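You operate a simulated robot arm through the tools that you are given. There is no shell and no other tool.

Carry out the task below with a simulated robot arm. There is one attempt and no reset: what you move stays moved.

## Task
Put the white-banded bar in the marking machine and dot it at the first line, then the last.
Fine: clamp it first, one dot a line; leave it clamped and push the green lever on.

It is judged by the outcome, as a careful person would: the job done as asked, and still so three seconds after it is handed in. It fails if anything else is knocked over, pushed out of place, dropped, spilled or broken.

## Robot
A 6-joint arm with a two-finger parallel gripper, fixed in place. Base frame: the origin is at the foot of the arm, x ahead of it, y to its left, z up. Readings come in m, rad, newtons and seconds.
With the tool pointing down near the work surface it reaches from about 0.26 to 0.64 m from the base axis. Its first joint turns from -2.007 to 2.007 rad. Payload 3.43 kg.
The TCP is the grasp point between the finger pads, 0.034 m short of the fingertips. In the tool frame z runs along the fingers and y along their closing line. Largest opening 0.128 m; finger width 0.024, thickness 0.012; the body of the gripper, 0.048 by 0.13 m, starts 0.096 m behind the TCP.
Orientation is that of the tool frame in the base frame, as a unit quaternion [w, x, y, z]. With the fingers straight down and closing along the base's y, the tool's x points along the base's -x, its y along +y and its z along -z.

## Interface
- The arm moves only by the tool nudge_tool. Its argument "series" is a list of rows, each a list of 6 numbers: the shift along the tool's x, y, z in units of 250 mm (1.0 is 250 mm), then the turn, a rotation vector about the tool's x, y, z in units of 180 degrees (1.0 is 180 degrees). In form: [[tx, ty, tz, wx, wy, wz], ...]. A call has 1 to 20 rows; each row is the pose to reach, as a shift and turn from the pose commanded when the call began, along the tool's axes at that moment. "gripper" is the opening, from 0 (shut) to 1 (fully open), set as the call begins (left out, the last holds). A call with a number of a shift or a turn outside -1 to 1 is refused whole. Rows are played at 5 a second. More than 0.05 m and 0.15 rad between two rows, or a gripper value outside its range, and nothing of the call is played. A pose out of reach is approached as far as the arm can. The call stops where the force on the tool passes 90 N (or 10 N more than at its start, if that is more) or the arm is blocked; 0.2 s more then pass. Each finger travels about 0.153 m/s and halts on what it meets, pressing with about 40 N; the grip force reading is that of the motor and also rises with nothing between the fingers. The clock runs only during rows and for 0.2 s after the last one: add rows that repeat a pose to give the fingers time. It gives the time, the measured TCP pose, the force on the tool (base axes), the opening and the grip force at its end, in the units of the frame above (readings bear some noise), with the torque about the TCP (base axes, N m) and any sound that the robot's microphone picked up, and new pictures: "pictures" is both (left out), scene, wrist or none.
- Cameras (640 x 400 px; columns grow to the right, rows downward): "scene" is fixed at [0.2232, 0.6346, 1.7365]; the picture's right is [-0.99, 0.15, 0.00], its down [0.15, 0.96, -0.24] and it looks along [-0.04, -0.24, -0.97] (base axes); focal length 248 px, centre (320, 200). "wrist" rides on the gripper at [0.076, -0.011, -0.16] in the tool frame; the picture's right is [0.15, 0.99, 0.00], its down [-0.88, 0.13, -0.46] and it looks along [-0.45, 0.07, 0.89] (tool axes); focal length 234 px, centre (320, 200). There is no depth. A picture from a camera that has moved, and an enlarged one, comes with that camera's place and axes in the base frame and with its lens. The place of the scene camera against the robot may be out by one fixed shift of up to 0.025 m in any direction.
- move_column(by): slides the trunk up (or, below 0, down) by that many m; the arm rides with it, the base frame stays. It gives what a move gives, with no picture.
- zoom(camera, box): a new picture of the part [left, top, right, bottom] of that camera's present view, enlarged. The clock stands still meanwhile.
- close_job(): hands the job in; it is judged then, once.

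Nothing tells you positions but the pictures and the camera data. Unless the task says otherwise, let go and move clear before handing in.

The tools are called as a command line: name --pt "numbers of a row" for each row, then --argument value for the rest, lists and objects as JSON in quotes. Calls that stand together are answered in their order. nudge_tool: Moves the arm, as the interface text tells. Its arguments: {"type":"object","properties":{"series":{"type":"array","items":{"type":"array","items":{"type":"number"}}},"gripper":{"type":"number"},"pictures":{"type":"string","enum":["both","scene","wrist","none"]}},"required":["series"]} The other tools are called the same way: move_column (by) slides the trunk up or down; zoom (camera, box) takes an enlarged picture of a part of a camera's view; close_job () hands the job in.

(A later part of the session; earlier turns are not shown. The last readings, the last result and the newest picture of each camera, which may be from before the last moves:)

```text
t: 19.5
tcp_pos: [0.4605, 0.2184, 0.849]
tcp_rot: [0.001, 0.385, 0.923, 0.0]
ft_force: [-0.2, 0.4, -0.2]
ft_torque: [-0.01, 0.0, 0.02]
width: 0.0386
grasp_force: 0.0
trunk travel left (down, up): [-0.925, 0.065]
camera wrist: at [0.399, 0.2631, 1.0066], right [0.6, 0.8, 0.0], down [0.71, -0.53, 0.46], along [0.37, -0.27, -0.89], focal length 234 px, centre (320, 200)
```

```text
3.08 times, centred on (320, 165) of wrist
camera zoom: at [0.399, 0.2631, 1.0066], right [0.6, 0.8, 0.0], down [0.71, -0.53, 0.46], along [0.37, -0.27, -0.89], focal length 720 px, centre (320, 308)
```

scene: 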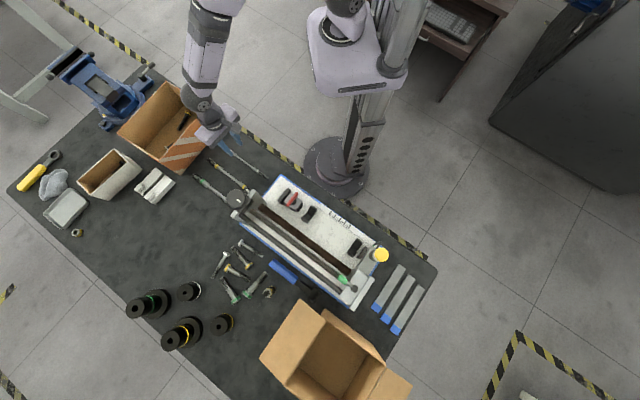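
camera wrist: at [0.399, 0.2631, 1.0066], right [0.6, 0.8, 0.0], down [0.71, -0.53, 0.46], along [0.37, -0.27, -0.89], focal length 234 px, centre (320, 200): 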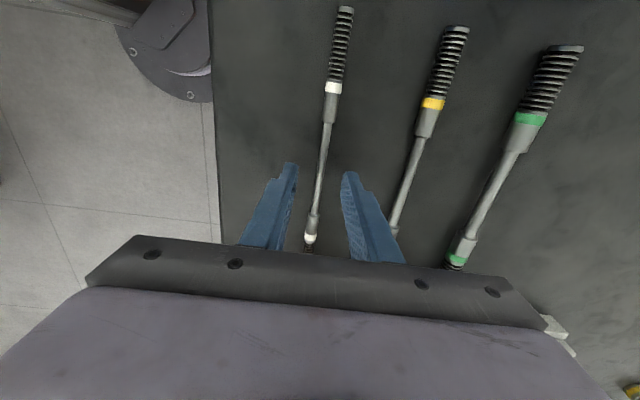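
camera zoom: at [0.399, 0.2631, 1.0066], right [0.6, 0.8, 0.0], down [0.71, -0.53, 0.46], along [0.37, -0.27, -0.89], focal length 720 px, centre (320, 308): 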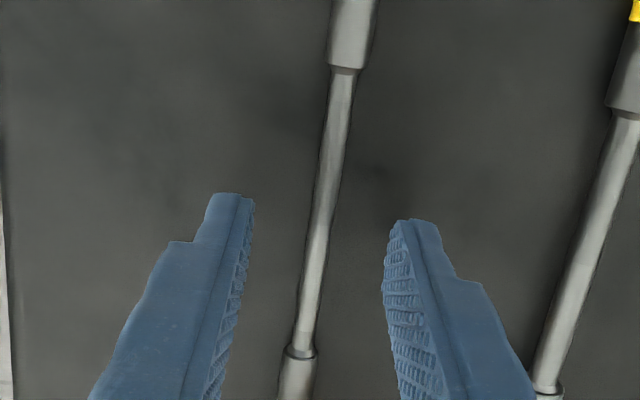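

The bar is between the fingers. I'll lower in small steps and watch the force to find the table.

nudge_tool --pt "0 0 0.008 0 0 0" --pt "0 0 0.016 0 0 0" --pictures "none"

nudge_tool --pt "0 0 0.008 0 0 0" --pt "0 0 0.012 0 0 0" --pictures "wrist"

zoom --camera "wrist" --box '[270, 140, 370, 210]'

```text
t: 20.1
tcp_pos: [0.4614, 0.217, 0.8466]
tcp_rot: [0.0, 0.384, 0.923, 0.0]
ft_force: [-0.6, -1.0, 0.5]
ft_torque: [0.01, 0.02, 0.0]
width: 0.0383
grasp_force: 0.1
trunk travel left (down, up): [-0.925, 0.065]
```

```text
t: 20.7
tcp_pos: [0.4612, 0.218, 0.8434]
tcp_rot: [0.0, 0.385, 0.923, 0.0]
ft_force: [0.2, 1.0, 0.3]
ft_torque: [-0.01, 0.02, 0.01]
width: 0.0383
grasp_force: 0.1
trunk travel left (down, up): [-0.925, 0.065]
camera wrist: at [0.3991, 0.2636, 1.0002], right [0.6, 0.8, 0.0], down [0.71, -0.53, 0.46], along [0.36, -0.27, -0.89], focal length 234 px, centre (320, 200)
```

wrist: 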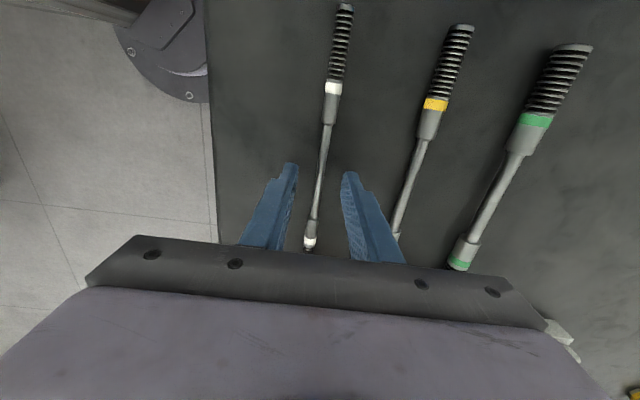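

```text
5.71 times, centred on (320, 175) of wrist
camera zoom: at [0.3991, 0.2636, 1.0002], right [0.6, 0.8, 0.0], down [0.71, -0.53, 0.46], along [0.36, -0.27, -0.89], focal length 1338 px, centre (320, 343)
```

zoom: 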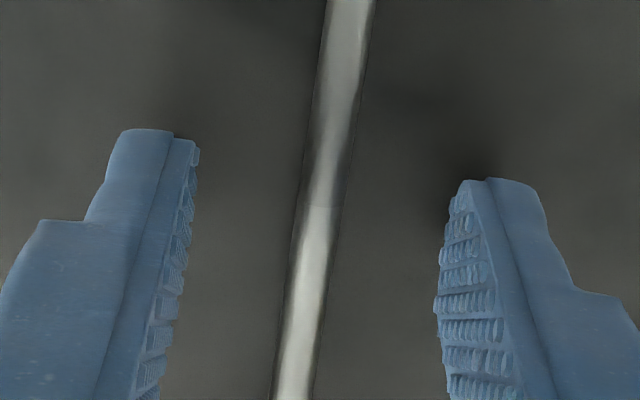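

No contact yet; fingertips are just above the table. I'll go down a few more millimetres.

nudge_tool --pt "0 0 0.006 0 0 0" --pt "0 0 0.012 0 0 0" --pictures "none"

nudge_tool --pt "0 0 0.006 0 0 0" --pt "0 0 0.008 0 0 0" --pictures "wrist"

zoom --camera "wrist" --box '[270, 140, 370, 210]'

```text
t: 21.3
tcp_pos: [0.4607, 0.218, 0.8402]
tcp_rot: [0.0, 0.384, 0.923, -0.001]
ft_force: [0.5, 0.5, -0.3]
ft_torque: [0.0, 0.05, 0.02]
width: 0.0383
grasp_force: 0.0
trunk travel left (down, up): [-0.925, 0.065]
```

```text
t: 21.9
tcp_pos: [0.4612, 0.2183, 0.8385]
tcp_rot: [0.0, 0.384, 0.923, -0.001]
ft_force: [0.7, -0.4, 0.2]
ft_torque: [-0.05, 0.0, -0.01]
width: 0.0385
grasp_force: 0.1
trunk travel left (down, up): [-0.925, 0.065]
camera wrist: at [0.399, 0.2636, 0.9956], right [0.6, 0.8, 0.0], down [0.71, -0.53, 0.46], along [0.36, -0.27, -0.89], focal length 234 px, centre (320, 200)
```

wrist: 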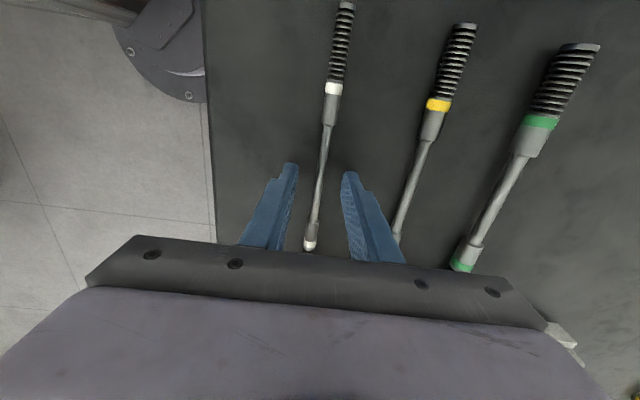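

```text
5.71 times, centred on (320, 175) of wrist
camera zoom: at [0.399, 0.2636, 0.9956], right [0.6, 0.8, 0.0], down [0.71, -0.53, 0.46], along [0.36, -0.27, -0.89], focal length 1338 px, centre (320, 343)
```

zoom: 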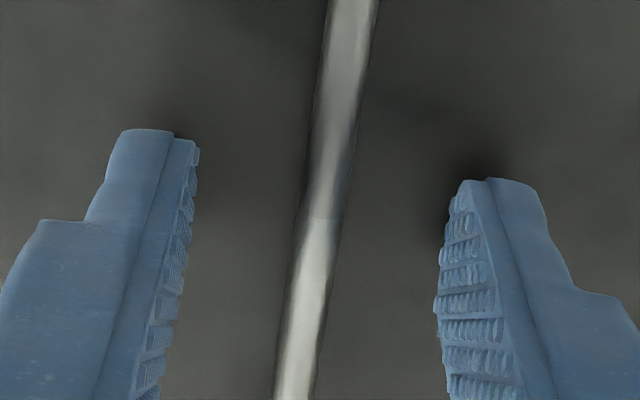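

Still free. A few more millimetres, watching for table contact.

nudge_tool --pt "0 0 0.004 0 0 0" --pt "0 0 0.008 0 0 0" --pictures "none"

nudge_tool --pt "0 0 0.004 0 0 0" --pictures "none"

```text
t: 22.5
tcp_pos: [0.4611, 0.2178, 0.8373]
tcp_rot: [-0.001, 0.384, 0.923, -0.001]
ft_force: [-0.3, 0.0, 0.1]
ft_torque: [0.03, 0.01, 0.02]
width: 0.0384
grasp_force: 0.1
trunk travel left (down, up): [-0.925, 0.065]
```

```text
t: 22.9
tcp_pos: [0.4609, 0.2192, 0.8357]
tcp_rot: [0.001, 0.385, 0.923, 0.0]
ft_force: [-0.3, 0.8, 0.0]
ft_torque: [0.01, -0.01, 0.0]
width: 0.0384
grasp_force: 0.1
trunk travel left (down, up): [-0.925, 0.065]
```

Fingertips should now straddle the bar below its axis. Closing the gripper on the bar.

nudge_tool --pt "0 0 0 0 0 0" --pt "0 0 0 0 0 0" --pt "0 0 0 0 0 0" --pt "0 0 0 0 0 0" --gripper 0 --pictures "wrist"

zoom --camera "wrist" --box '[270, 140, 370, 210]'

```text
t: 23.9
tcp_pos: [0.4594, 0.2184, 0.8351]
tcp_rot: [0.0, 0.385, 0.923, 0.001]
ft_force: [-0.1, -0.4, 1.3]
ft_torque: [0.01, -0.02, 0.01]
width: 0.0064
grasp_force: 40.3
trunk travel left (down, up): [-0.925, 0.065]
camera wrist: at [0.3991, 0.2636, 0.9927], right [0.6, 0.8, 0.0], down [0.71, -0.53, 0.46], along [0.36, -0.27, -0.89], focal length 234 px, centre (320, 200)
```

wrist: 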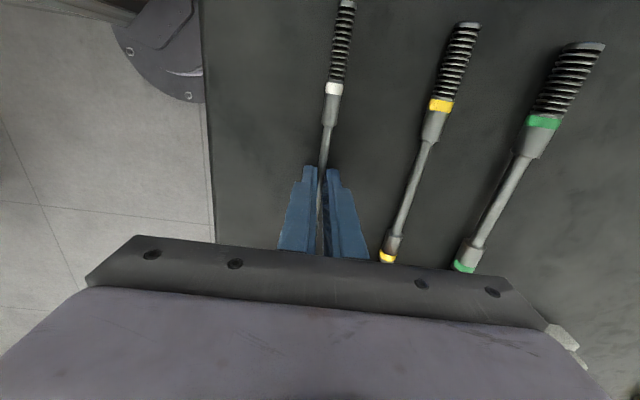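

```text
5.71 times, centred on (320, 175) of wrist
camera zoom: at [0.3991, 0.2636, 0.9927], right [0.6, 0.8, 0.0], down [0.71, -0.53, 0.46], along [0.36, -0.27, -0.89], focal length 1338 px, centre (320, 343)
```

zoom: 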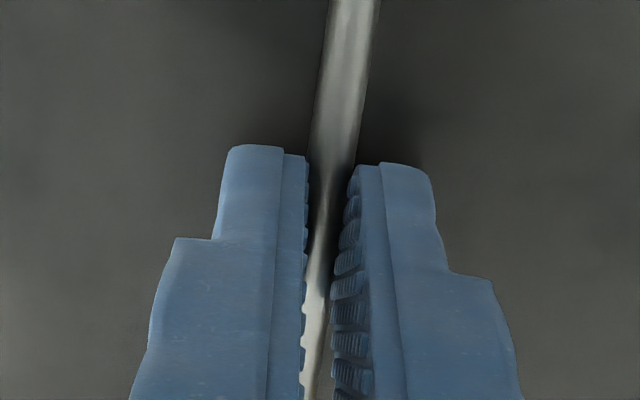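

Gripped at 6.4 mm width. Lifting straight up and checking that the bar hangs level.

nudge_tool --pt "0 0 -0.02 0 0 0" --pt "0 0 -0.08 0 0 0" --pt "0 0 -0.2 0 0 0" --pt "0 0 -0.36 0 0 0" --pt "0 0 -0.52 0 0 0" --pt "0 0 -0.66 0 0 0" --pt "0 0 -0.66 0 0 0"

zoom --camera "wrist" --box '[240, 0, 440, 240]'

zoom --camera "scene" --box '[180, 90, 300, 190]'

```text
t: 25.5
tcp_pos: [0.4602, 0.2184, 0.9983]
tcp_rot: [-0.001, 0.384, 0.923, -0.001]
ft_force: [0.5, 1.0, -2.9]
ft_torque: [0.03, -0.02, 0.01]
width: 0.0061
grasp_force: 40.2
trunk travel left (down, up): [-0.925, 0.065]
camera wrist: at [0.3994, 0.2642, 1.1565], right [0.6, 0.8, 0.0], down [0.71, -0.53, 0.46], along [0.36, -0.27, -0.89], focal length 234 px, centre (320, 200)
```

scene: 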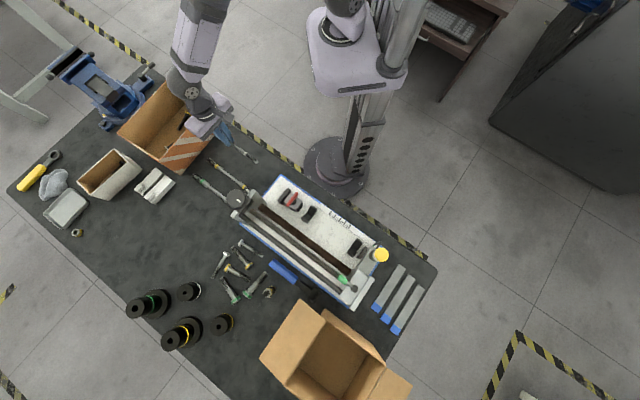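
wrist: 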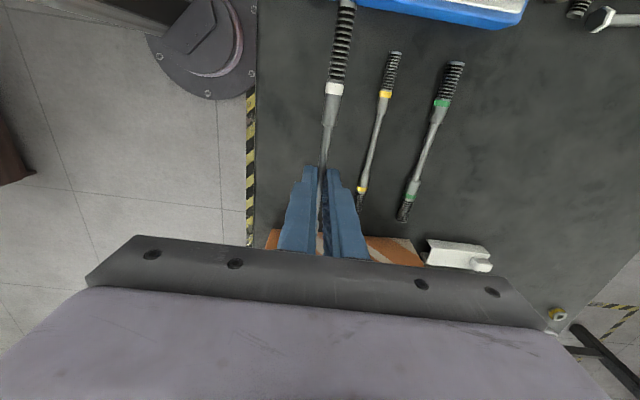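

```text
1.67 times, centred on (340, 120) of wrist
camera zoom: at [0.3994, 0.2642, 1.1565], right [0.6, 0.8, 0.0], down [0.71, -0.53, 0.46], along [0.36, -0.27, -0.89], focal length 390 px, centre (287, 333)
```

zoom: 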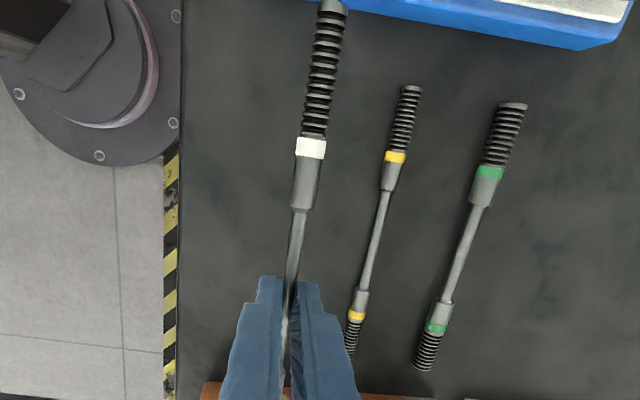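

```text
4.00 times, centred on (240, 140) of scene
camera zoom: at [0.2232, 0.6346, 1.7365], right [-0.99, 0.15, 0.0], down [0.15, 0.96, -0.24], along [-0.04, -0.24, -0.97], focal length 992 px, centre (640, 440)
```

zoom: 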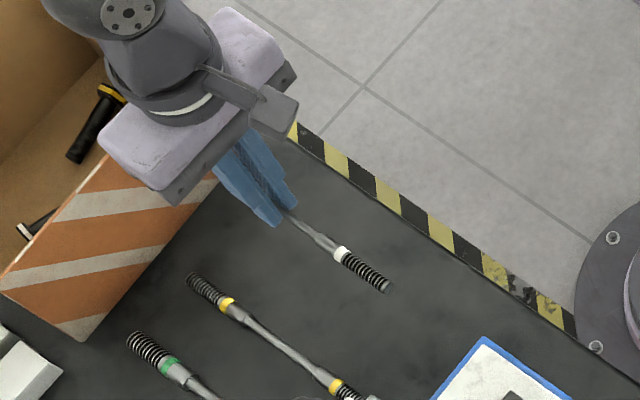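

The bar is held level near its middle. I'll carry it along over the machine to hover above the V-blocks, with its end just short of the stop.

nudge_tool --pt "0.1 0.005 0 0 0 0" --pt "0.28 0.01 0 0 0 0" --pt "0.46 0.02 0 0 0 0" --pt "0.64 0.03 0 0 0 0" --pt "0.82 0.035 0 0 0 0" --pt "0.95 0.04 0 0 0 0" --pt "0.95 0.04 0 0 0 0" --pictures "wrist"

nudge_tool --pt "0.14 0.005 0 0 0 0" --pt "0.28 0.01 0 0 0 0" --pt "0.42 0.015 0 0 0 0" --pt "0.56 0.02 0 0 0 0" --pt "0.68 0.028 0 0 0 0" --pt "0.748 0.028 0 0 0 0" --pt "0.748 0.028 0 0 0 0"

zoom --camera "wrist" --box '[240, 0, 440, 125]'

```text
t: 27.1
tcp_pos: [0.2996, 0.3943, 0.9981]
tcp_rot: [0.0, 0.384, 0.923, -0.001]
ft_force: [0.0, 0.4, -1.6]
ft_torque: [0.01, 0.01, -0.03]
width: 0.0067
grasp_force: 39.7
trunk travel left (down, up): [-0.925, 0.065]
camera wrist: at [0.2386, 0.4392, 1.1571], right [0.6, 0.8, 0.0], down [0.71, -0.53, 0.46], along [0.36, -0.27, -0.89], focal length 234 px, centre (320, 200)
```

wrist: 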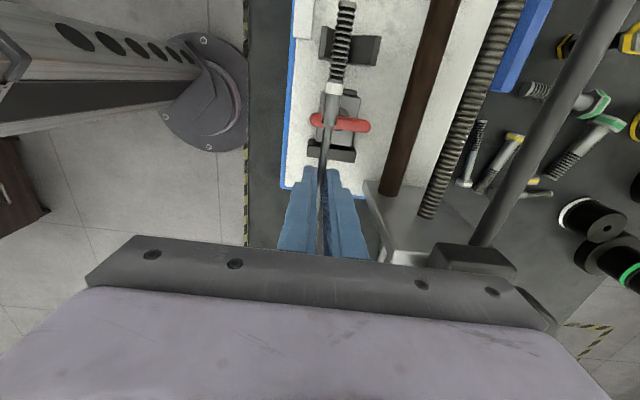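

```text
t: 28.7
tcp_pos: [0.1738, 0.5312, 0.9998]
tcp_rot: [0.0, 0.384, 0.923, 0.0]
ft_force: [0.3, 0.2, -1.3]
ft_torque: [-0.02, -0.02, 0.01]
width: 0.0063
grasp_force: 39.8
trunk travel left (down, up): [-0.925, 0.065]
camera wrist: at [0.1121, 0.5768, 1.1573], right [0.6, 0.8, 0.0], down [0.71, -0.53, 0.46], along [0.36, -0.27, -0.89], focal length 234 px, centre (320, 200)
```

scene: 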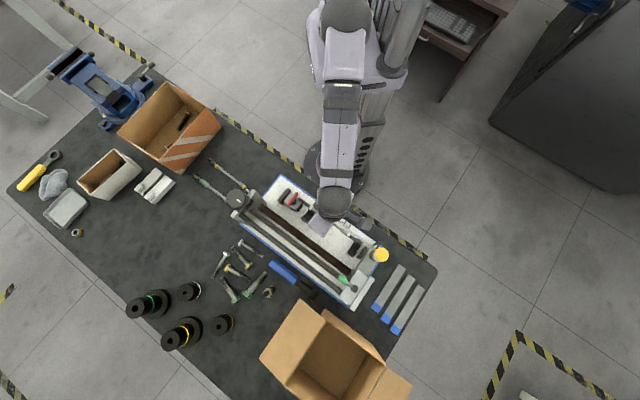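
wrist: 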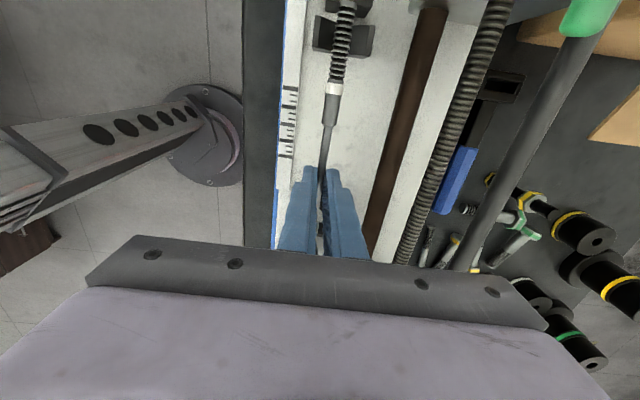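

```text
3.20 times, centred on (340, 62) of wrist
camera zoom: at [0.1121, 0.5768, 1.1573], right [0.6, 0.8, 0.0], down [0.71, -0.53, 0.46], along [0.36, -0.27, -0.89], focal length 749 px, centre (256, 640)
```

zoom: 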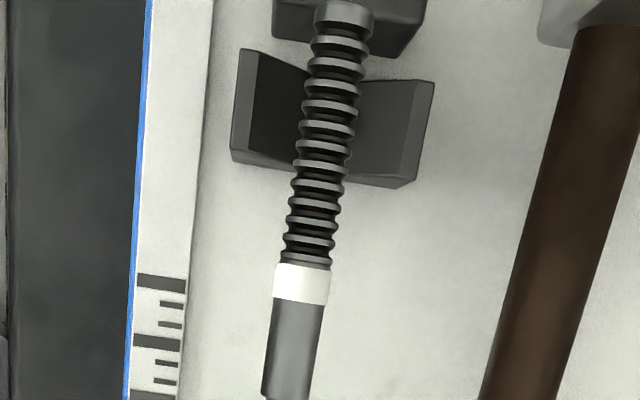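

The bar is above the right V-block and slightly to one side (about 5 mm). I'll correct sideways, move nearer the stop and lower part-way.

nudge_tool --pt "0.02 0.01 0 0 0 0" --pt "0.04 0.02 0 0 0 0" --pt "0.048 0.02 0.06 0 0 0" --pt "0.048 0.02 0.13 0 0 0" --pt "0.048 0.02 0.2 0 0 0" --pt "0.048 0.02 0.2 0 0 0" --pictures "wrist"

zoom --camera "wrist" --box '[240, 0, 440, 125]'

zoom --camera "wrist" --box '[280, 0, 400, 75]'

```text
t: 30.1
tcp_pos: [0.1698, 0.5422, 0.951]
tcp_rot: [0.0, 0.384, 0.923, -0.001]
ft_force: [0.6, -0.3, -1.6]
ft_torque: [0.01, 0.01, 0.0]
width: 0.006
grasp_force: 40.0
trunk travel left (down, up): [-0.925, 0.065]
camera wrist: at [0.1068, 0.5888, 1.1077], right [0.6, 0.8, 0.0], down [0.71, -0.53, 0.46], along [0.36, -0.27, -0.89], focal length 234 px, centre (320, 200)
```

wrist: 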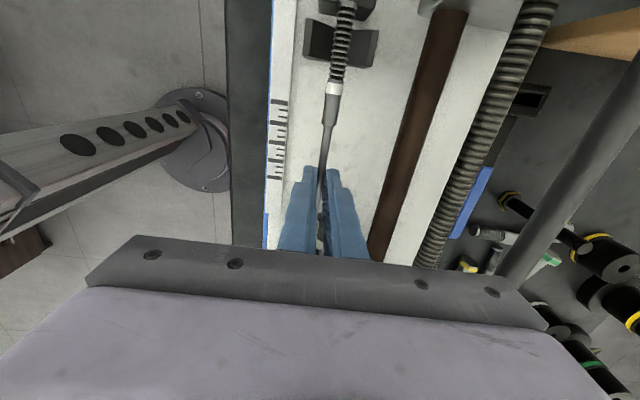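

```text
3.20 times, centred on (340, 62) of wrist
camera zoom: at [0.1068, 0.5888, 1.1077], right [0.6, 0.8, 0.0], down [0.71, -0.53, 0.46], along [0.36, -0.27, -0.89], focal length 749 px, centre (256, 640)
```

zoom: 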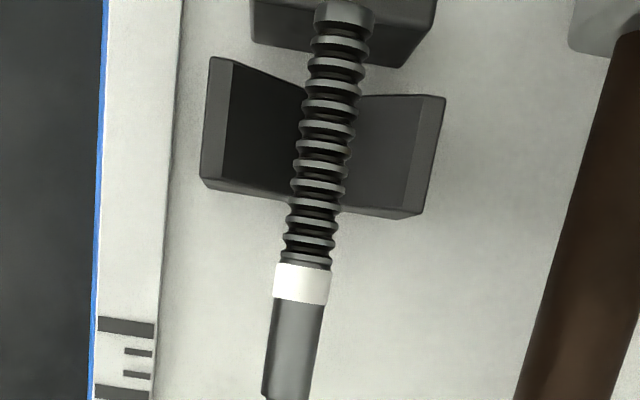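

```text
5.33 times, centred on (340, 38) of wrist
camera zoom: at [0.1068, 0.5888, 1.1077], right [0.6, 0.8, 0.0], down [0.71, -0.53, 0.46], along [0.36, -0.27, -0.89], focal length 1249 px, centre (213, 1067)
```

zoom: 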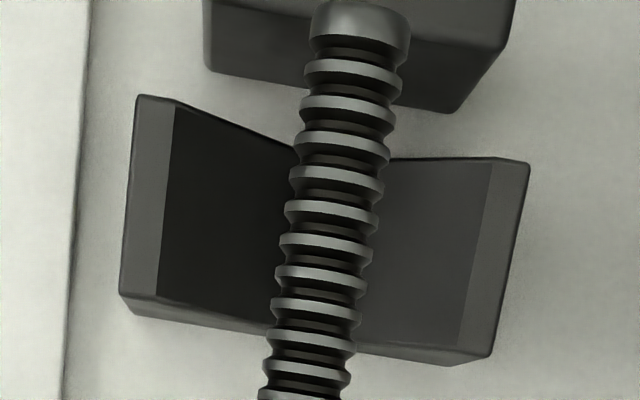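

The bar is centred over the V within about 1 mm and about 7 mm from the stop. I'll nudge a little toward the stop and lower into the V-blocks, watching force.

nudge_tool --pt "0.007 0.002 0.03 0 0 0" --pt "0.014 0.003 0.07 0 0 0" --pt "0.014 0.003 0.11 0 0 0" --pt "0.014 0.003 0.14 0 0 0" --pt "0.014 0.003 0.14 0 0 0" --pictures "wrist"

zoom --camera "wrist" --box '[270, 0, 390, 75]'

zoom --camera "wrist" --box '[240, 100, 400, 260]'

```text
t: 31.3
tcp_pos: [0.167, 0.547, 0.9163]
tcp_rot: [0.0, 0.385, 0.923, 0.0]
ft_force: [0.8, 0.4, -1.9]
ft_torque: [-0.01, -0.01, 0.0]
width: 0.0062
grasp_force: 39.9
trunk travel left (down, up): [-0.925, 0.065]
camera wrist: at [0.105, 0.5917, 1.0724], right [0.6, 0.8, 0.0], down [0.71, -0.53, 0.46], along [0.36, -0.27, -0.89], focal length 234 px, centre (320, 200)
```

wrist: 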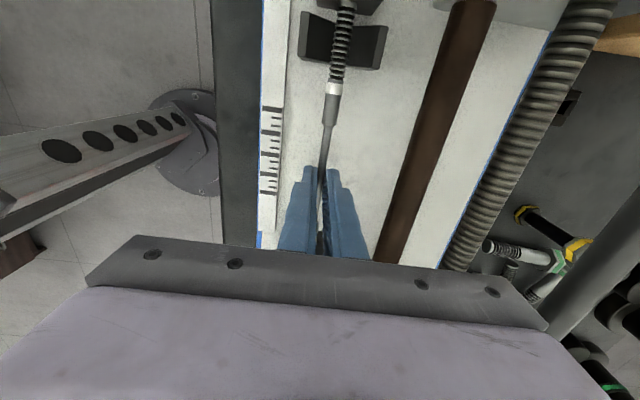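

```text
5.33 times, centred on (330, 38) of wrist
camera zoom: at [0.105, 0.5917, 1.0724], right [0.6, 0.8, 0.0], down [0.71, -0.53, 0.46], along [0.36, -0.27, -0.89], focal length 1249 px, centre (267, 1067)
```

zoom: 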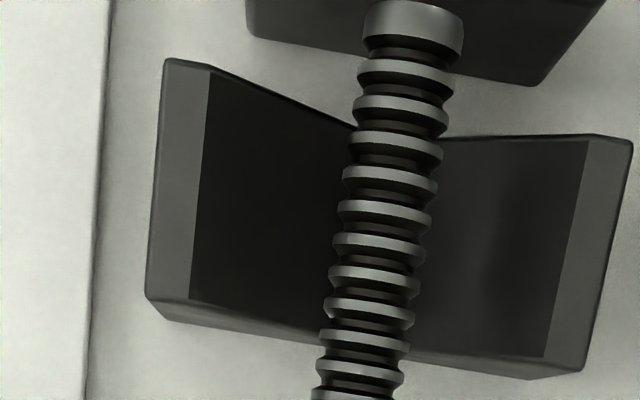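

```text
2.50 times, centred on (320, 180) of wrist
camera zoom: at [0.105, 0.5917, 1.0724], right [0.6, 0.8, 0.0], down [0.71, -0.53, 0.46], along [0.36, -0.27, -0.89], focal length 585 px, centre (320, 250)
```

zoom: 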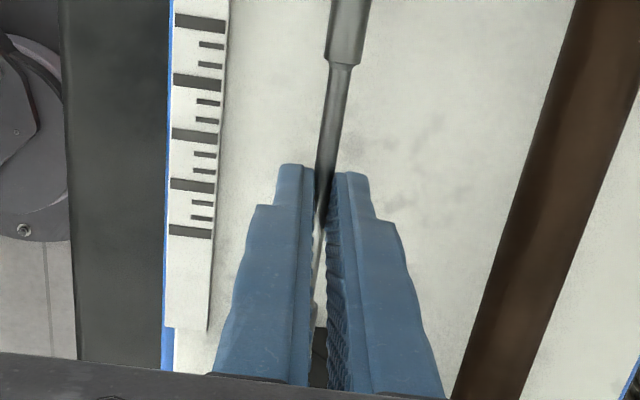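

The bar looks centred in the V. Lowering further in small steps until it seats.

nudge_tool --pt "0 0 0.016 0 0 0" --pt "0 0 0.032 0 0 0" --pt "0 0 0.048 0 0 0" --pictures "none"

nudge_tool --pt "0 0 0.006 0 0 0" --pt "0 0 0.012 0 0 0" --pictures "wrist"

zoom --camera "wrist" --box '[270, 0, 390, 75]'

```text
t: 32.1
tcp_pos: [0.1671, 0.5463, 0.9036]
tcp_rot: [0.0, 0.384, 0.923, 0.0]
ft_force: [-0.1, -0.9, -1.2]
ft_torque: [-0.01, 0.03, -0.03]
width: 0.0062
grasp_force: 39.8
trunk travel left (down, up): [-0.925, 0.065]
```

```text
t: 32.7
tcp_pos: [0.1658, 0.5477, 0.9003]
tcp_rot: [0.0, 0.384, 0.923, -0.001]
ft_force: [0.3, 0.5, -2.4]
ft_torque: [0.04, 0.0, 0.0]
width: 0.0065
grasp_force: 40.6
trunk travel left (down, up): [-0.925, 0.065]
camera wrist: at [0.1049, 0.592, 1.0574], right [0.6, 0.8, 0.0], down [0.71, -0.53, 0.46], along [0.36, -0.27, -0.89], focal length 234 px, centre (320, 200)
```

wrist: 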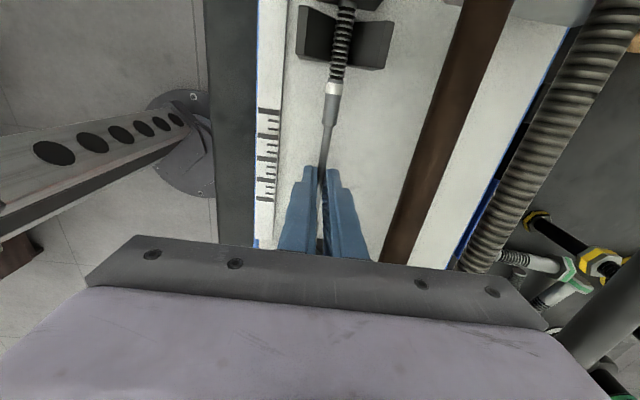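

```text
5.33 times, centred on (330, 38) of wrist
camera zoom: at [0.1049, 0.592, 1.0574], right [0.6, 0.8, 0.0], down [0.71, -0.53, 0.46], along [0.36, -0.27, -0.89], focal length 1249 px, centre (267, 1067)
```

zoom: 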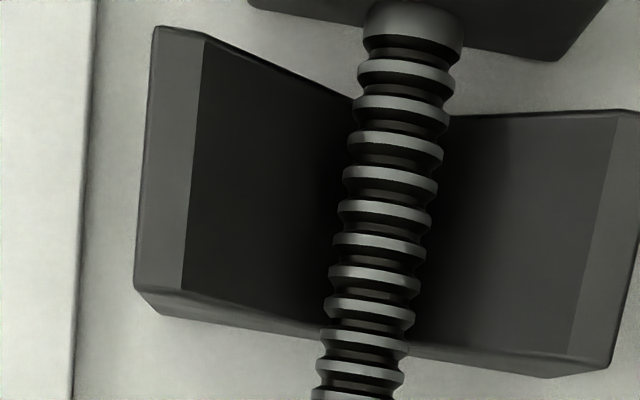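

Nearly seated. Continuing in ~1.5 mm steps, watching the force.

nudge_tool --pt "0 0 0.006 0 0 0" --pictures "none"

nudge_tool --pt "0 0 0.006 0 0 0" --pictures "none"

nudge_tool --pt "0 0 0.006 0 0 0" --pictures "none"

```text
t: 33.1
tcp_pos: [0.1672, 0.548, 0.8986]
tcp_rot: [0.0, 0.384, 0.923, 0.0]
ft_force: [-0.1, -0.1, -1.5]
ft_torque: [0.0, 0.0, -0.02]
width: 0.0061
grasp_force: 40.4
trunk travel left (down, up): [-0.925, 0.065]
```

```text
t: 33.5
tcp_pos: [0.1666, 0.5465, 0.8957]
tcp_rot: [0.001, 0.384, 0.923, 0.0]
ft_force: [-0.4, -0.5, -0.9]
ft_torque: [0.01, -0.04, 0.02]
width: 0.0062
grasp_force: 40.3
trunk travel left (down, up): [-0.925, 0.065]
```

```text
t: 33.9
tcp_pos: [0.1668, 0.5472, 0.8954]
tcp_rot: [0.0, 0.383, 0.924, 0.0]
ft_force: [1.1, 0.5, -0.6]
ft_torque: [-0.07, -0.13, 0.03]
width: 0.0064
grasp_force: 40.0
trunk travel left (down, up): [-0.925, 0.065]
```

A slight torque suggests first contact. Another small step.

nudge_tool --pt "0 0 0.004 0 0 0" --pictures "none"

nudge_tool --pt "0 0 0.004 0 0 0" --pictures "wrist"

zoom --camera "wrist" --box '[270, 0, 390, 75]'

```text
t: 34.3
tcp_pos: [0.1667, 0.5479, 0.8949]
tcp_rot: [0.0, 0.384, 0.923, 0.0]
ft_force: [0.2, 0.4, 4.3]
ft_torque: [-0.31, -0.31, 0.09]
width: 0.006
grasp_force: 40.2
trunk travel left (down, up): [-0.925, 0.065]
```

```text
t: 34.7
tcp_pos: [0.1666, 0.5469, 0.8959]
tcp_rot: [0.0, 0.385, 0.923, 0.002]
ft_force: [0.9, 0.2, 10.2]
ft_torque: [-0.46, -0.46, 0.1]
width: 0.0064
grasp_force: 40.2
trunk travel left (down, up): [-0.925, 0.065]
camera wrist: at [0.105, 0.5919, 1.0529], right [0.6, 0.8, 0.0], down [0.71, -0.53, 0.45], along [0.37, -0.27, -0.89], focal length 234 px, centre (320, 200)
```

wrist: 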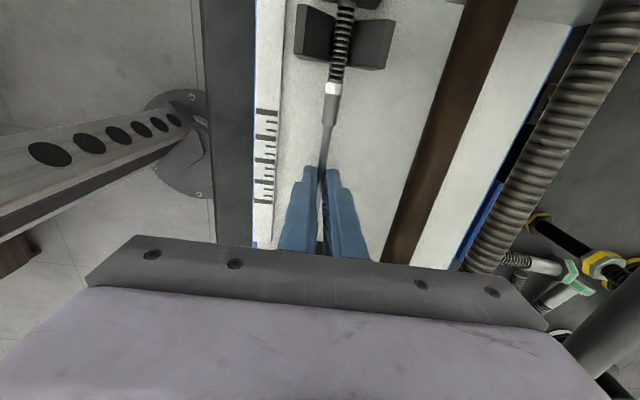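

```text
5.33 times, centred on (330, 38) of wrist
camera zoom: at [0.105, 0.5919, 1.0529], right [0.6, 0.8, 0.0], down [0.71, -0.53, 0.45], along [0.37, -0.27, -0.89], focal length 1249 px, centre (267, 1067)
```

zoom: 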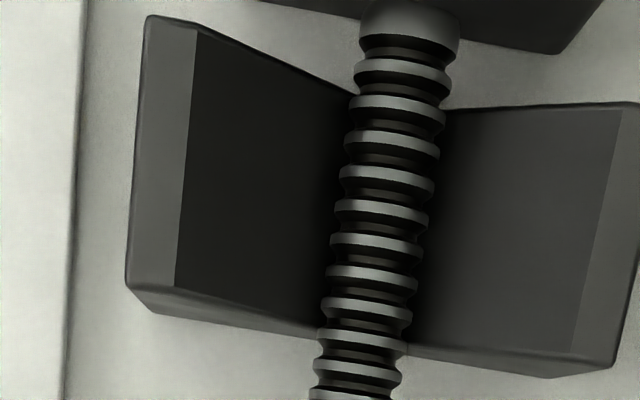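

The bar has seated (about 10 N upward, first on the clamp-side V). Before letting go I'll ease off slightly and slide the bar toward the end stop until it just touches.

nudge_tool --pt "0 0 -0.004 0 0 0" --pt "0.004 0 -0.004 0 0 0" --pt "0.008 0 -0.004 0 0 0" --pictures "none"

nudge_tool --pt "0.004 0 0 0 0 0" --pt "0.006 0 0 0 0 0" --pictures "none"

```text
t: 35.5
tcp_pos: [0.1662, 0.547, 0.8953]
tcp_rot: [-0.001, 0.385, 0.923, 0.001]
ft_force: [6.9, -1.2, 8.6]
ft_torque: [0.52, 0.3, 0.1]
width: 0.006
grasp_force: 39.8
trunk travel left (down, up): [-0.925, 0.065]
```

```text
t: 36.1
tcp_pos: [0.1651, 0.5488, 0.8955]
tcp_rot: [0.0, 0.383, 0.924, 0.001]
ft_force: [9.4, 0.2, 10.4]
ft_torque: [0.02, -0.26, 0.11]
width: 0.0063
grasp_force: 40.1
trunk travel left (down, up): [-0.925, 0.065]
```

There's now resistance along the bar. Let me look.

nudge_tool --pt "0 0 0 0 0 0" --pictures "wrist"

zoom --camera "wrist" --box '[280, 0, 400, 75]'

zoom --camera "scene" --box '[260, 180, 400, 270]'

```text
t: 36.5
tcp_pos: [0.1651, 0.548, 0.8961]
tcp_rot: [-0.001, 0.383, 0.924, 0.001]
ft_force: [9.8, 0.5, 10.8]
ft_torque: [-0.21, -0.52, 0.08]
width: 0.0061
grasp_force: 39.8
trunk travel left (down, up): [-0.925, 0.065]
camera wrist: at [0.1037, 0.5936, 1.0528], right [0.6, 0.8, 0.0], down [0.71, -0.53, 0.45], along [0.36, -0.27, -0.89], focal length 234 px, centre (320, 200)
```

wrist: 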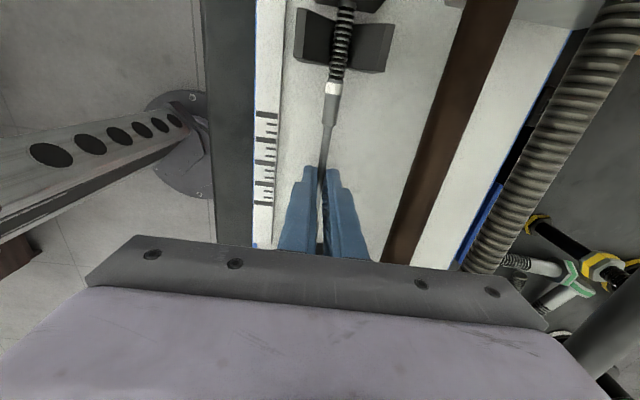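

```text
5.33 times, centred on (340, 38) of wrist
camera zoom: at [0.1037, 0.5936, 1.0528], right [0.6, 0.8, 0.0], down [0.71, -0.53, 0.45], along [0.36, -0.27, -0.89], focal length 1249 px, centre (213, 1067)
```

zoom: 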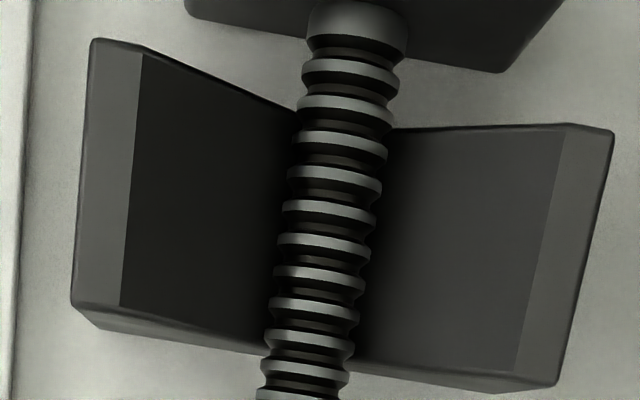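

```text
4.44 times, centred on (330, 225) of scene
camera zoom: at [0.2232, 0.6346, 1.7365], right [-0.99, 0.15, 0.0], down [0.15, 0.96, -0.24], along [-0.04, -0.24, -0.97], focal length 1102 px, centre (276, 89)
```

zoom: 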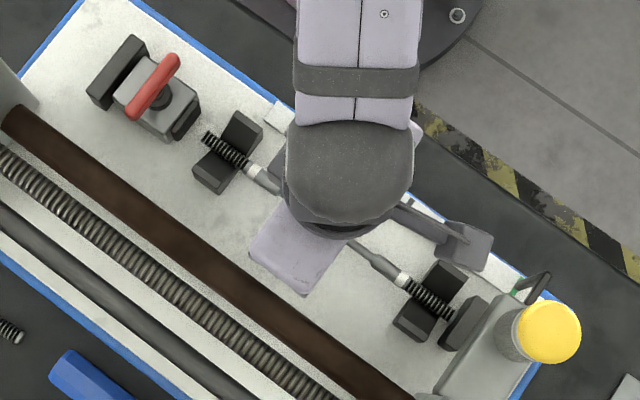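

The bar spans both V-blocks with its right end at the stop. Releasing it now.

nudge_tool --pt "0 0 0 0 0 0" --pt "0 0 0 0 0 0" --pt "0 0 0 0 0 0" --gripper 0.35

zoom --camera "wrist" --box '[280, 0, 400, 75]'

zoom --camera "scene" --box '[260, 180, 400, 270]'

```text
t: 37.3
tcp_pos: [0.1638, 0.5487, 0.8944]
tcp_rot: [0.0, 0.384, 0.923, 0.0]
ft_force: [0.1, -0.1, 0.0]
ft_torque: [-0.02, 0.01, -0.01]
width: 0.0453
grasp_force: 0.0
trunk travel left (down, up): [-0.925, 0.065]
camera wrist: at [0.1025, 0.594, 1.0519], right [0.6, 0.8, 0.0], down [0.71, -0.53, 0.46], along [0.36, -0.27, -0.89], focal length 234 px, centre (320, 200)
```

scene: 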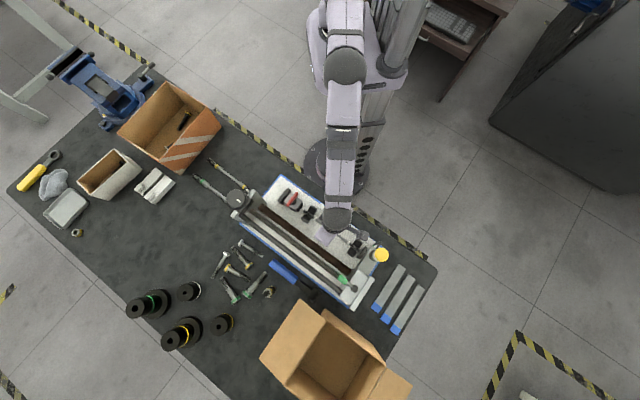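
wrist: 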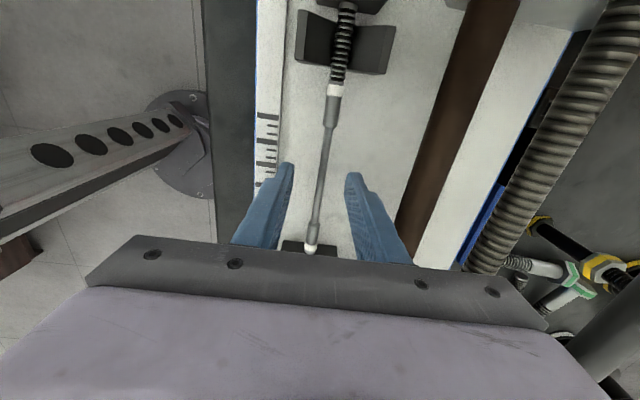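

```text
5.33 times, centred on (340, 38) of wrist
camera zoom: at [0.1025, 0.594, 1.0519], right [0.6, 0.8, 0.0], down [0.71, -0.53, 0.46], along [0.36, -0.27, -0.89], focal length 1249 px, centre (213, 1067)
```

zoom: 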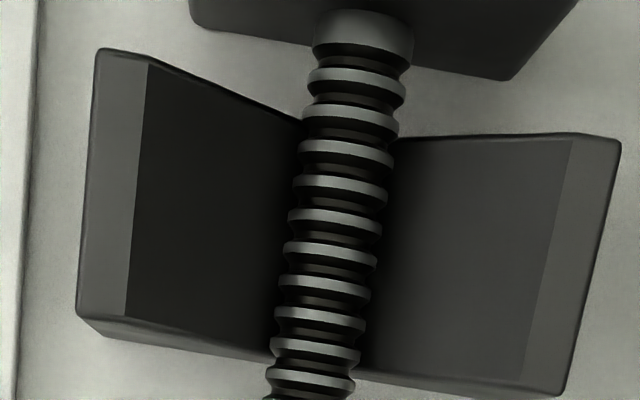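

```text
4.44 times, centred on (330, 225) of scene
camera zoom: at [0.2232, 0.6346, 1.7365], right [-0.99, 0.15, 0.0], down [0.15, 0.96, -0.24], along [-0.04, -0.24, -0.97], focal length 1102 px, centre (276, 89)
```

zoom: 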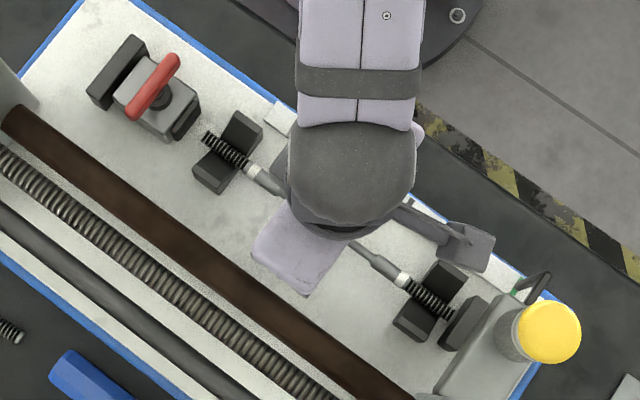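

The bar rests in both V-blocks against the stop. I'll lift clear and move back to inspect the red clamp handle from above.

nudge_tool --pt "0 0 -0.06 0 0 0" --pt "0 0 -0.2 0 0 0" --pt "0 0 -0.36 0 0 0" --pt "0 0 -0.46 0 0 0" --pt "-0.17 0 -0.46 0 0 0" --pt "-0.34 0 -0.46 0 0 0" --pt "-0.51 0 -0.46 0 0 0" --pt "-0.68 0 -0.46 0 0 0" --pt "-0.8 0 -0.46 0 0 0" --pt "-0.8 0 -0.46 0 0 0"

zoom --camera "wrist" --box '[260, 40, 420, 170]'

zoom --camera "scene" --box '[265, 180, 400, 270]'

```text
t: 39.5
tcp_pos: [0.3042, 0.4072, 1.0098]
tcp_rot: [0.0, 0.384, 0.923, 0.0]
ft_force: [0.7, 0.2, -0.1]
ft_torque: [0.05, 0.0, -0.03]
width: 0.0449
grasp_force: 0.0
trunk travel left (down, up): [-0.925, 0.065]
camera wrist: at [0.2431, 0.4521, 1.1674], right [0.6, 0.8, 0.0], down [0.71, -0.53, 0.46], along [0.37, -0.27, -0.89], focal length 234 px, centre (320, 200)
```

scene: 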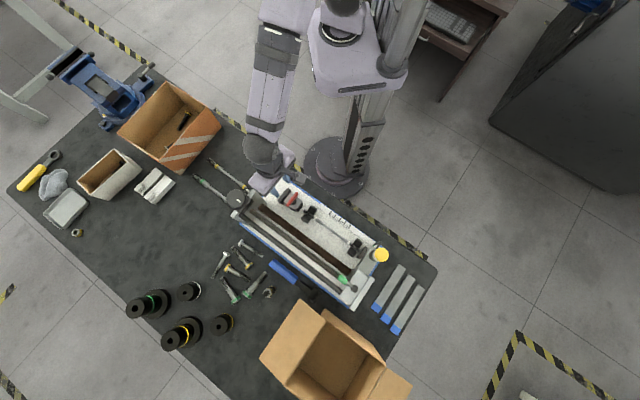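
wrist: 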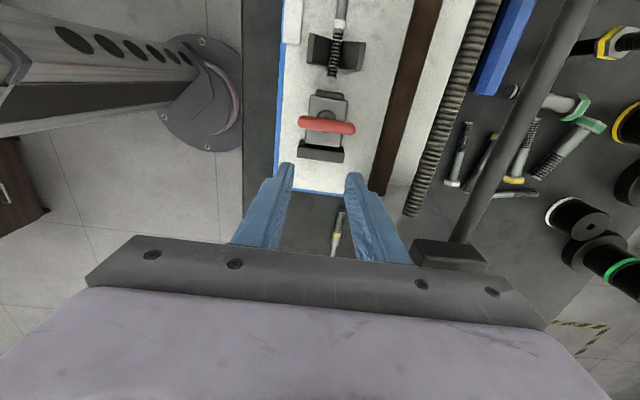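

```text
3.08 times, centred on (340, 105) of wrist
camera zoom: at [0.2431, 0.4521, 1.1674], right [0.6, 0.8, 0.0], down [0.71, -0.53, 0.46], along [0.37, -0.27, -0.89], focal length 720 px, centre (258, 492)
```

zoom: 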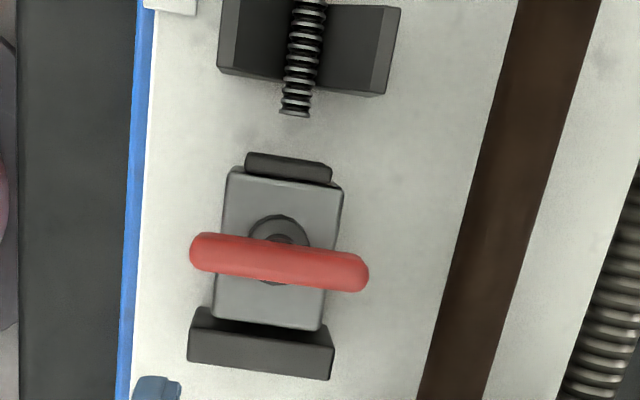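

```text
4.44 times, centred on (332, 225) of scene
camera zoom: at [0.2232, 0.6346, 1.7365], right [-0.99, 0.15, 0.0], down [0.15, 0.96, -0.24], along [-0.04, -0.24, -0.97], focal length 1102 px, centre (264, 89)
```

zoom: 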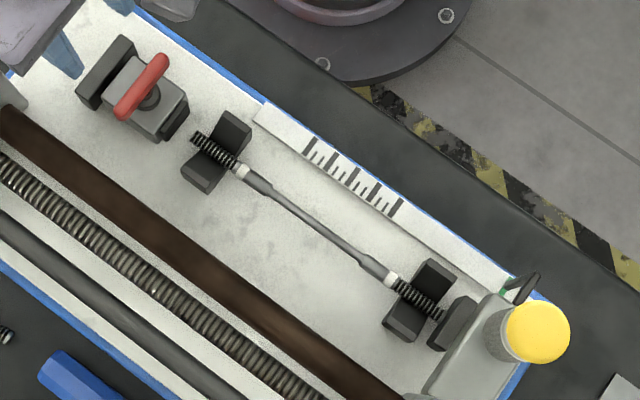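

The bar sits well, with a small gap to the clamp pad. The red T-handle lies across the machine at about (a=0.110, b=0.504), z≈0.918; I'll rotate the gripper 90° and centre it over the handle.

nudge_tool --pt "0.014 0.001 0 0 0 -0.0455" --pt "0.028 0.001 0 0 0 -0.0909" --pt "0.042 0.002 0 0 0 -0.1364" --pt "0.056 0.002 0 0 0 -0.1818" --pt "0.07 0.003 0 0 0 -0.2273" --pt "0.084 0.003 0 0 0 -0.2727" --pt "0.098 0.004 0 0 0 -0.3182" --pt "0.112 0.004 0 0 0 -0.3636" --pt "0.126 0.005 0 0 0 -0.4091" --pt "0.14 0.006 0 0 0 -0.4545" --pt "0.151 0.006 0 0 0 -0.5" --pt "0.151 0.006 0 0 0 -0.5"

zoom --camera "wrist" --box '[240, 90, 400, 230]'

```text
t: 42.1
tcp_pos: [0.2793, 0.4361, 1.0095]
tcp_rot: [0.0, -0.382, 0.924, 0.0]
ft_force: [-0.3, 1.1, -0.1]
ft_torque: [0.01, -0.01, -0.01]
width: 0.0448
grasp_force: 0.0
trunk travel left (down, up): [-0.925, 0.065]
camera wrist: at [0.2333, 0.3733, 1.1667], right [-0.8, 0.6, 0.0], down [0.53, 0.71, 0.46], along [0.27, 0.37, -0.89], focal length 234 px, centre (320, 200)
```

scene: 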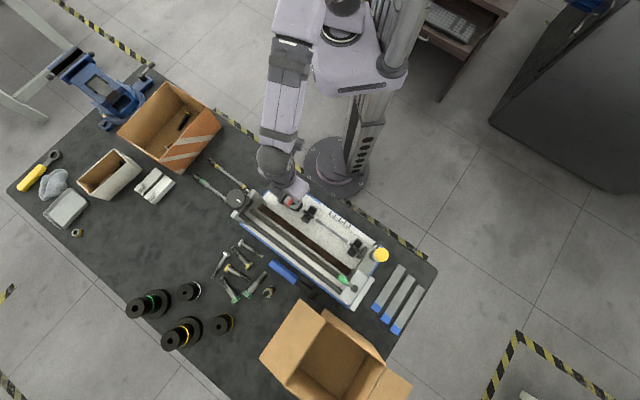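
wrist: 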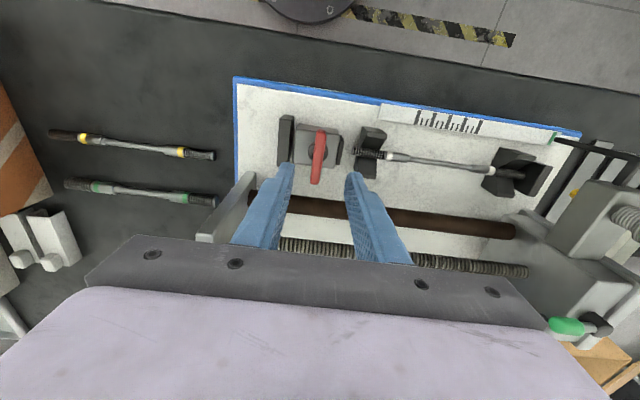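

```text
2.86 times, centred on (320, 160) of wrist
camera zoom: at [0.2333, 0.3733, 1.1667], right [-0.8, 0.6, 0.0], down [0.53, 0.71, 0.46], along [0.27, 0.37, -0.89], focal length 669 px, centre (320, 314)
```

zoom: 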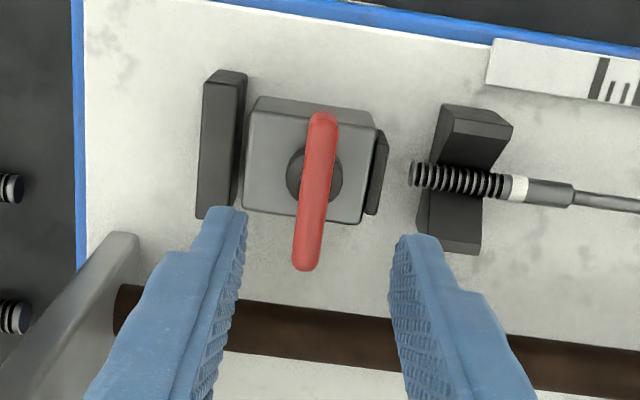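

I can see the handle sits centred between the fingers. I'll narrow the opening to clear the back plate, correct by ~2 mm and descend around the handle.

nudge_tool --pt "0.007 -0.008 0 0 0 0" --pt "0.007 -0.008 0.1 0 0 0" --pt "0.007 -0.008 0.2 0 0 0" --pt "0.007 -0.008 0.22 0 0 0" --pt "0.007 -0.008 0.22 0 0 0" --gripper 0.2 --pictures "wrist"

zoom --camera "wrist" --box '[260, 100, 400, 220]'

```text
t: 43.3
tcp_pos: [0.2796, 0.4326, 0.9537]
tcp_rot: [0.0, -0.381, 0.925, 0.0]
ft_force: [-0.1, -0.2, -0.1]
ft_torque: [0.0, -0.02, 0.01]
width: 0.0253
grasp_force: 0.1
trunk travel left (down, up): [-0.925, 0.065]
camera wrist: at [0.2334, 0.3705, 1.1119], right [-0.8, 0.6, 0.0], down [0.53, 0.71, 0.46], along [0.27, 0.37, -0.89], focal length 234 px, centre (320, 200)
```

wrist: 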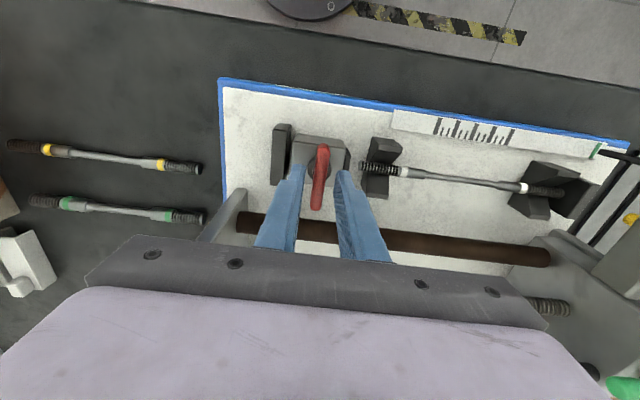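

```text
3.33 times, centred on (330, 160) of wrist
camera zoom: at [0.2334, 0.3705, 1.1119], right [-0.8, 0.6, 0.0], down [0.53, 0.71, 0.46], along [0.27, 0.37, -0.89], focal length 781 px, centre (287, 333)
```

zoom: 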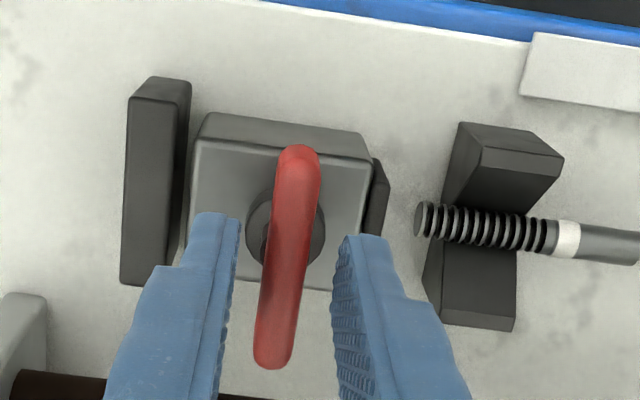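

Handle is between the fingers. Descending the last bit and gripping it.

nudge_tool --pt "0 0 0.02 0 0 0" --pt "0 0 0.04 0 0 0" --pt "0 0 0.054 0 0 0" --pictures "none"

nudge_tool --pt "0 0 0 0 0 0" --pt "0 0 0 0 0 0" --pt "0 0 0 0 0 0" --gripper 0 --pictures "wrist"

zoom --camera "wrist" --box '[260, 100, 400, 220]'

```text
t: 44.1
tcp_pos: [0.279, 0.4311, 0.9405]
tcp_rot: [0.0, -0.381, 0.925, 0.0]
ft_force: [0.6, -0.1, 0.2]
ft_torque: [0.0, 0.0, -0.01]
width: 0.0257
grasp_force: 0.1
trunk travel left (down, up): [-0.925, 0.065]
```

```text
t: 44.9
tcp_pos: [0.2793, 0.4326, 0.9405]
tcp_rot: [0.0, -0.381, 0.924, 0.0]
ft_force: [-0.4, 1.2, -0.5]
ft_torque: [0.04, -0.22, -0.01]
width: 0.0133
grasp_force: 45.0
trunk travel left (down, up): [-0.925, 0.065]
camera wrist: at [0.2335, 0.3705, 1.0986], right [-0.8, 0.6, 0.0], down [0.53, 0.71, 0.46], along [0.27, 0.37, -0.89], focal length 234 px, centre (320, 200)
```

wrist: 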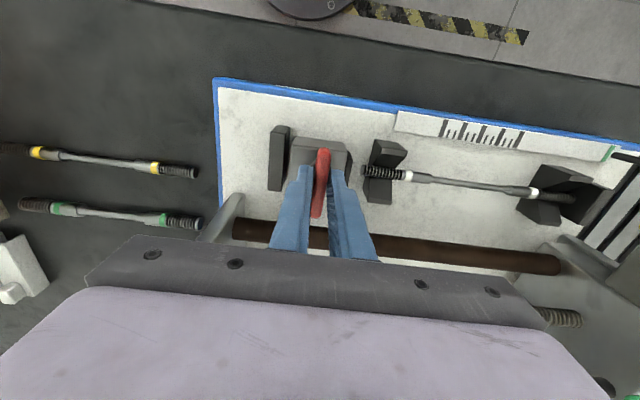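

```text
3.33 times, centred on (330, 160) of wrist
camera zoom: at [0.2335, 0.3705, 1.0986], right [-0.8, 0.6, 0.0], down [0.53, 0.71, 0.46], along [0.27, 0.37, -0.89], focal length 781 px, centre (287, 333)
```

zoom: 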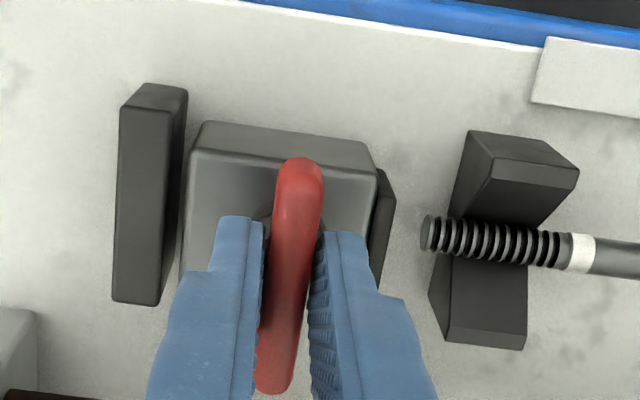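

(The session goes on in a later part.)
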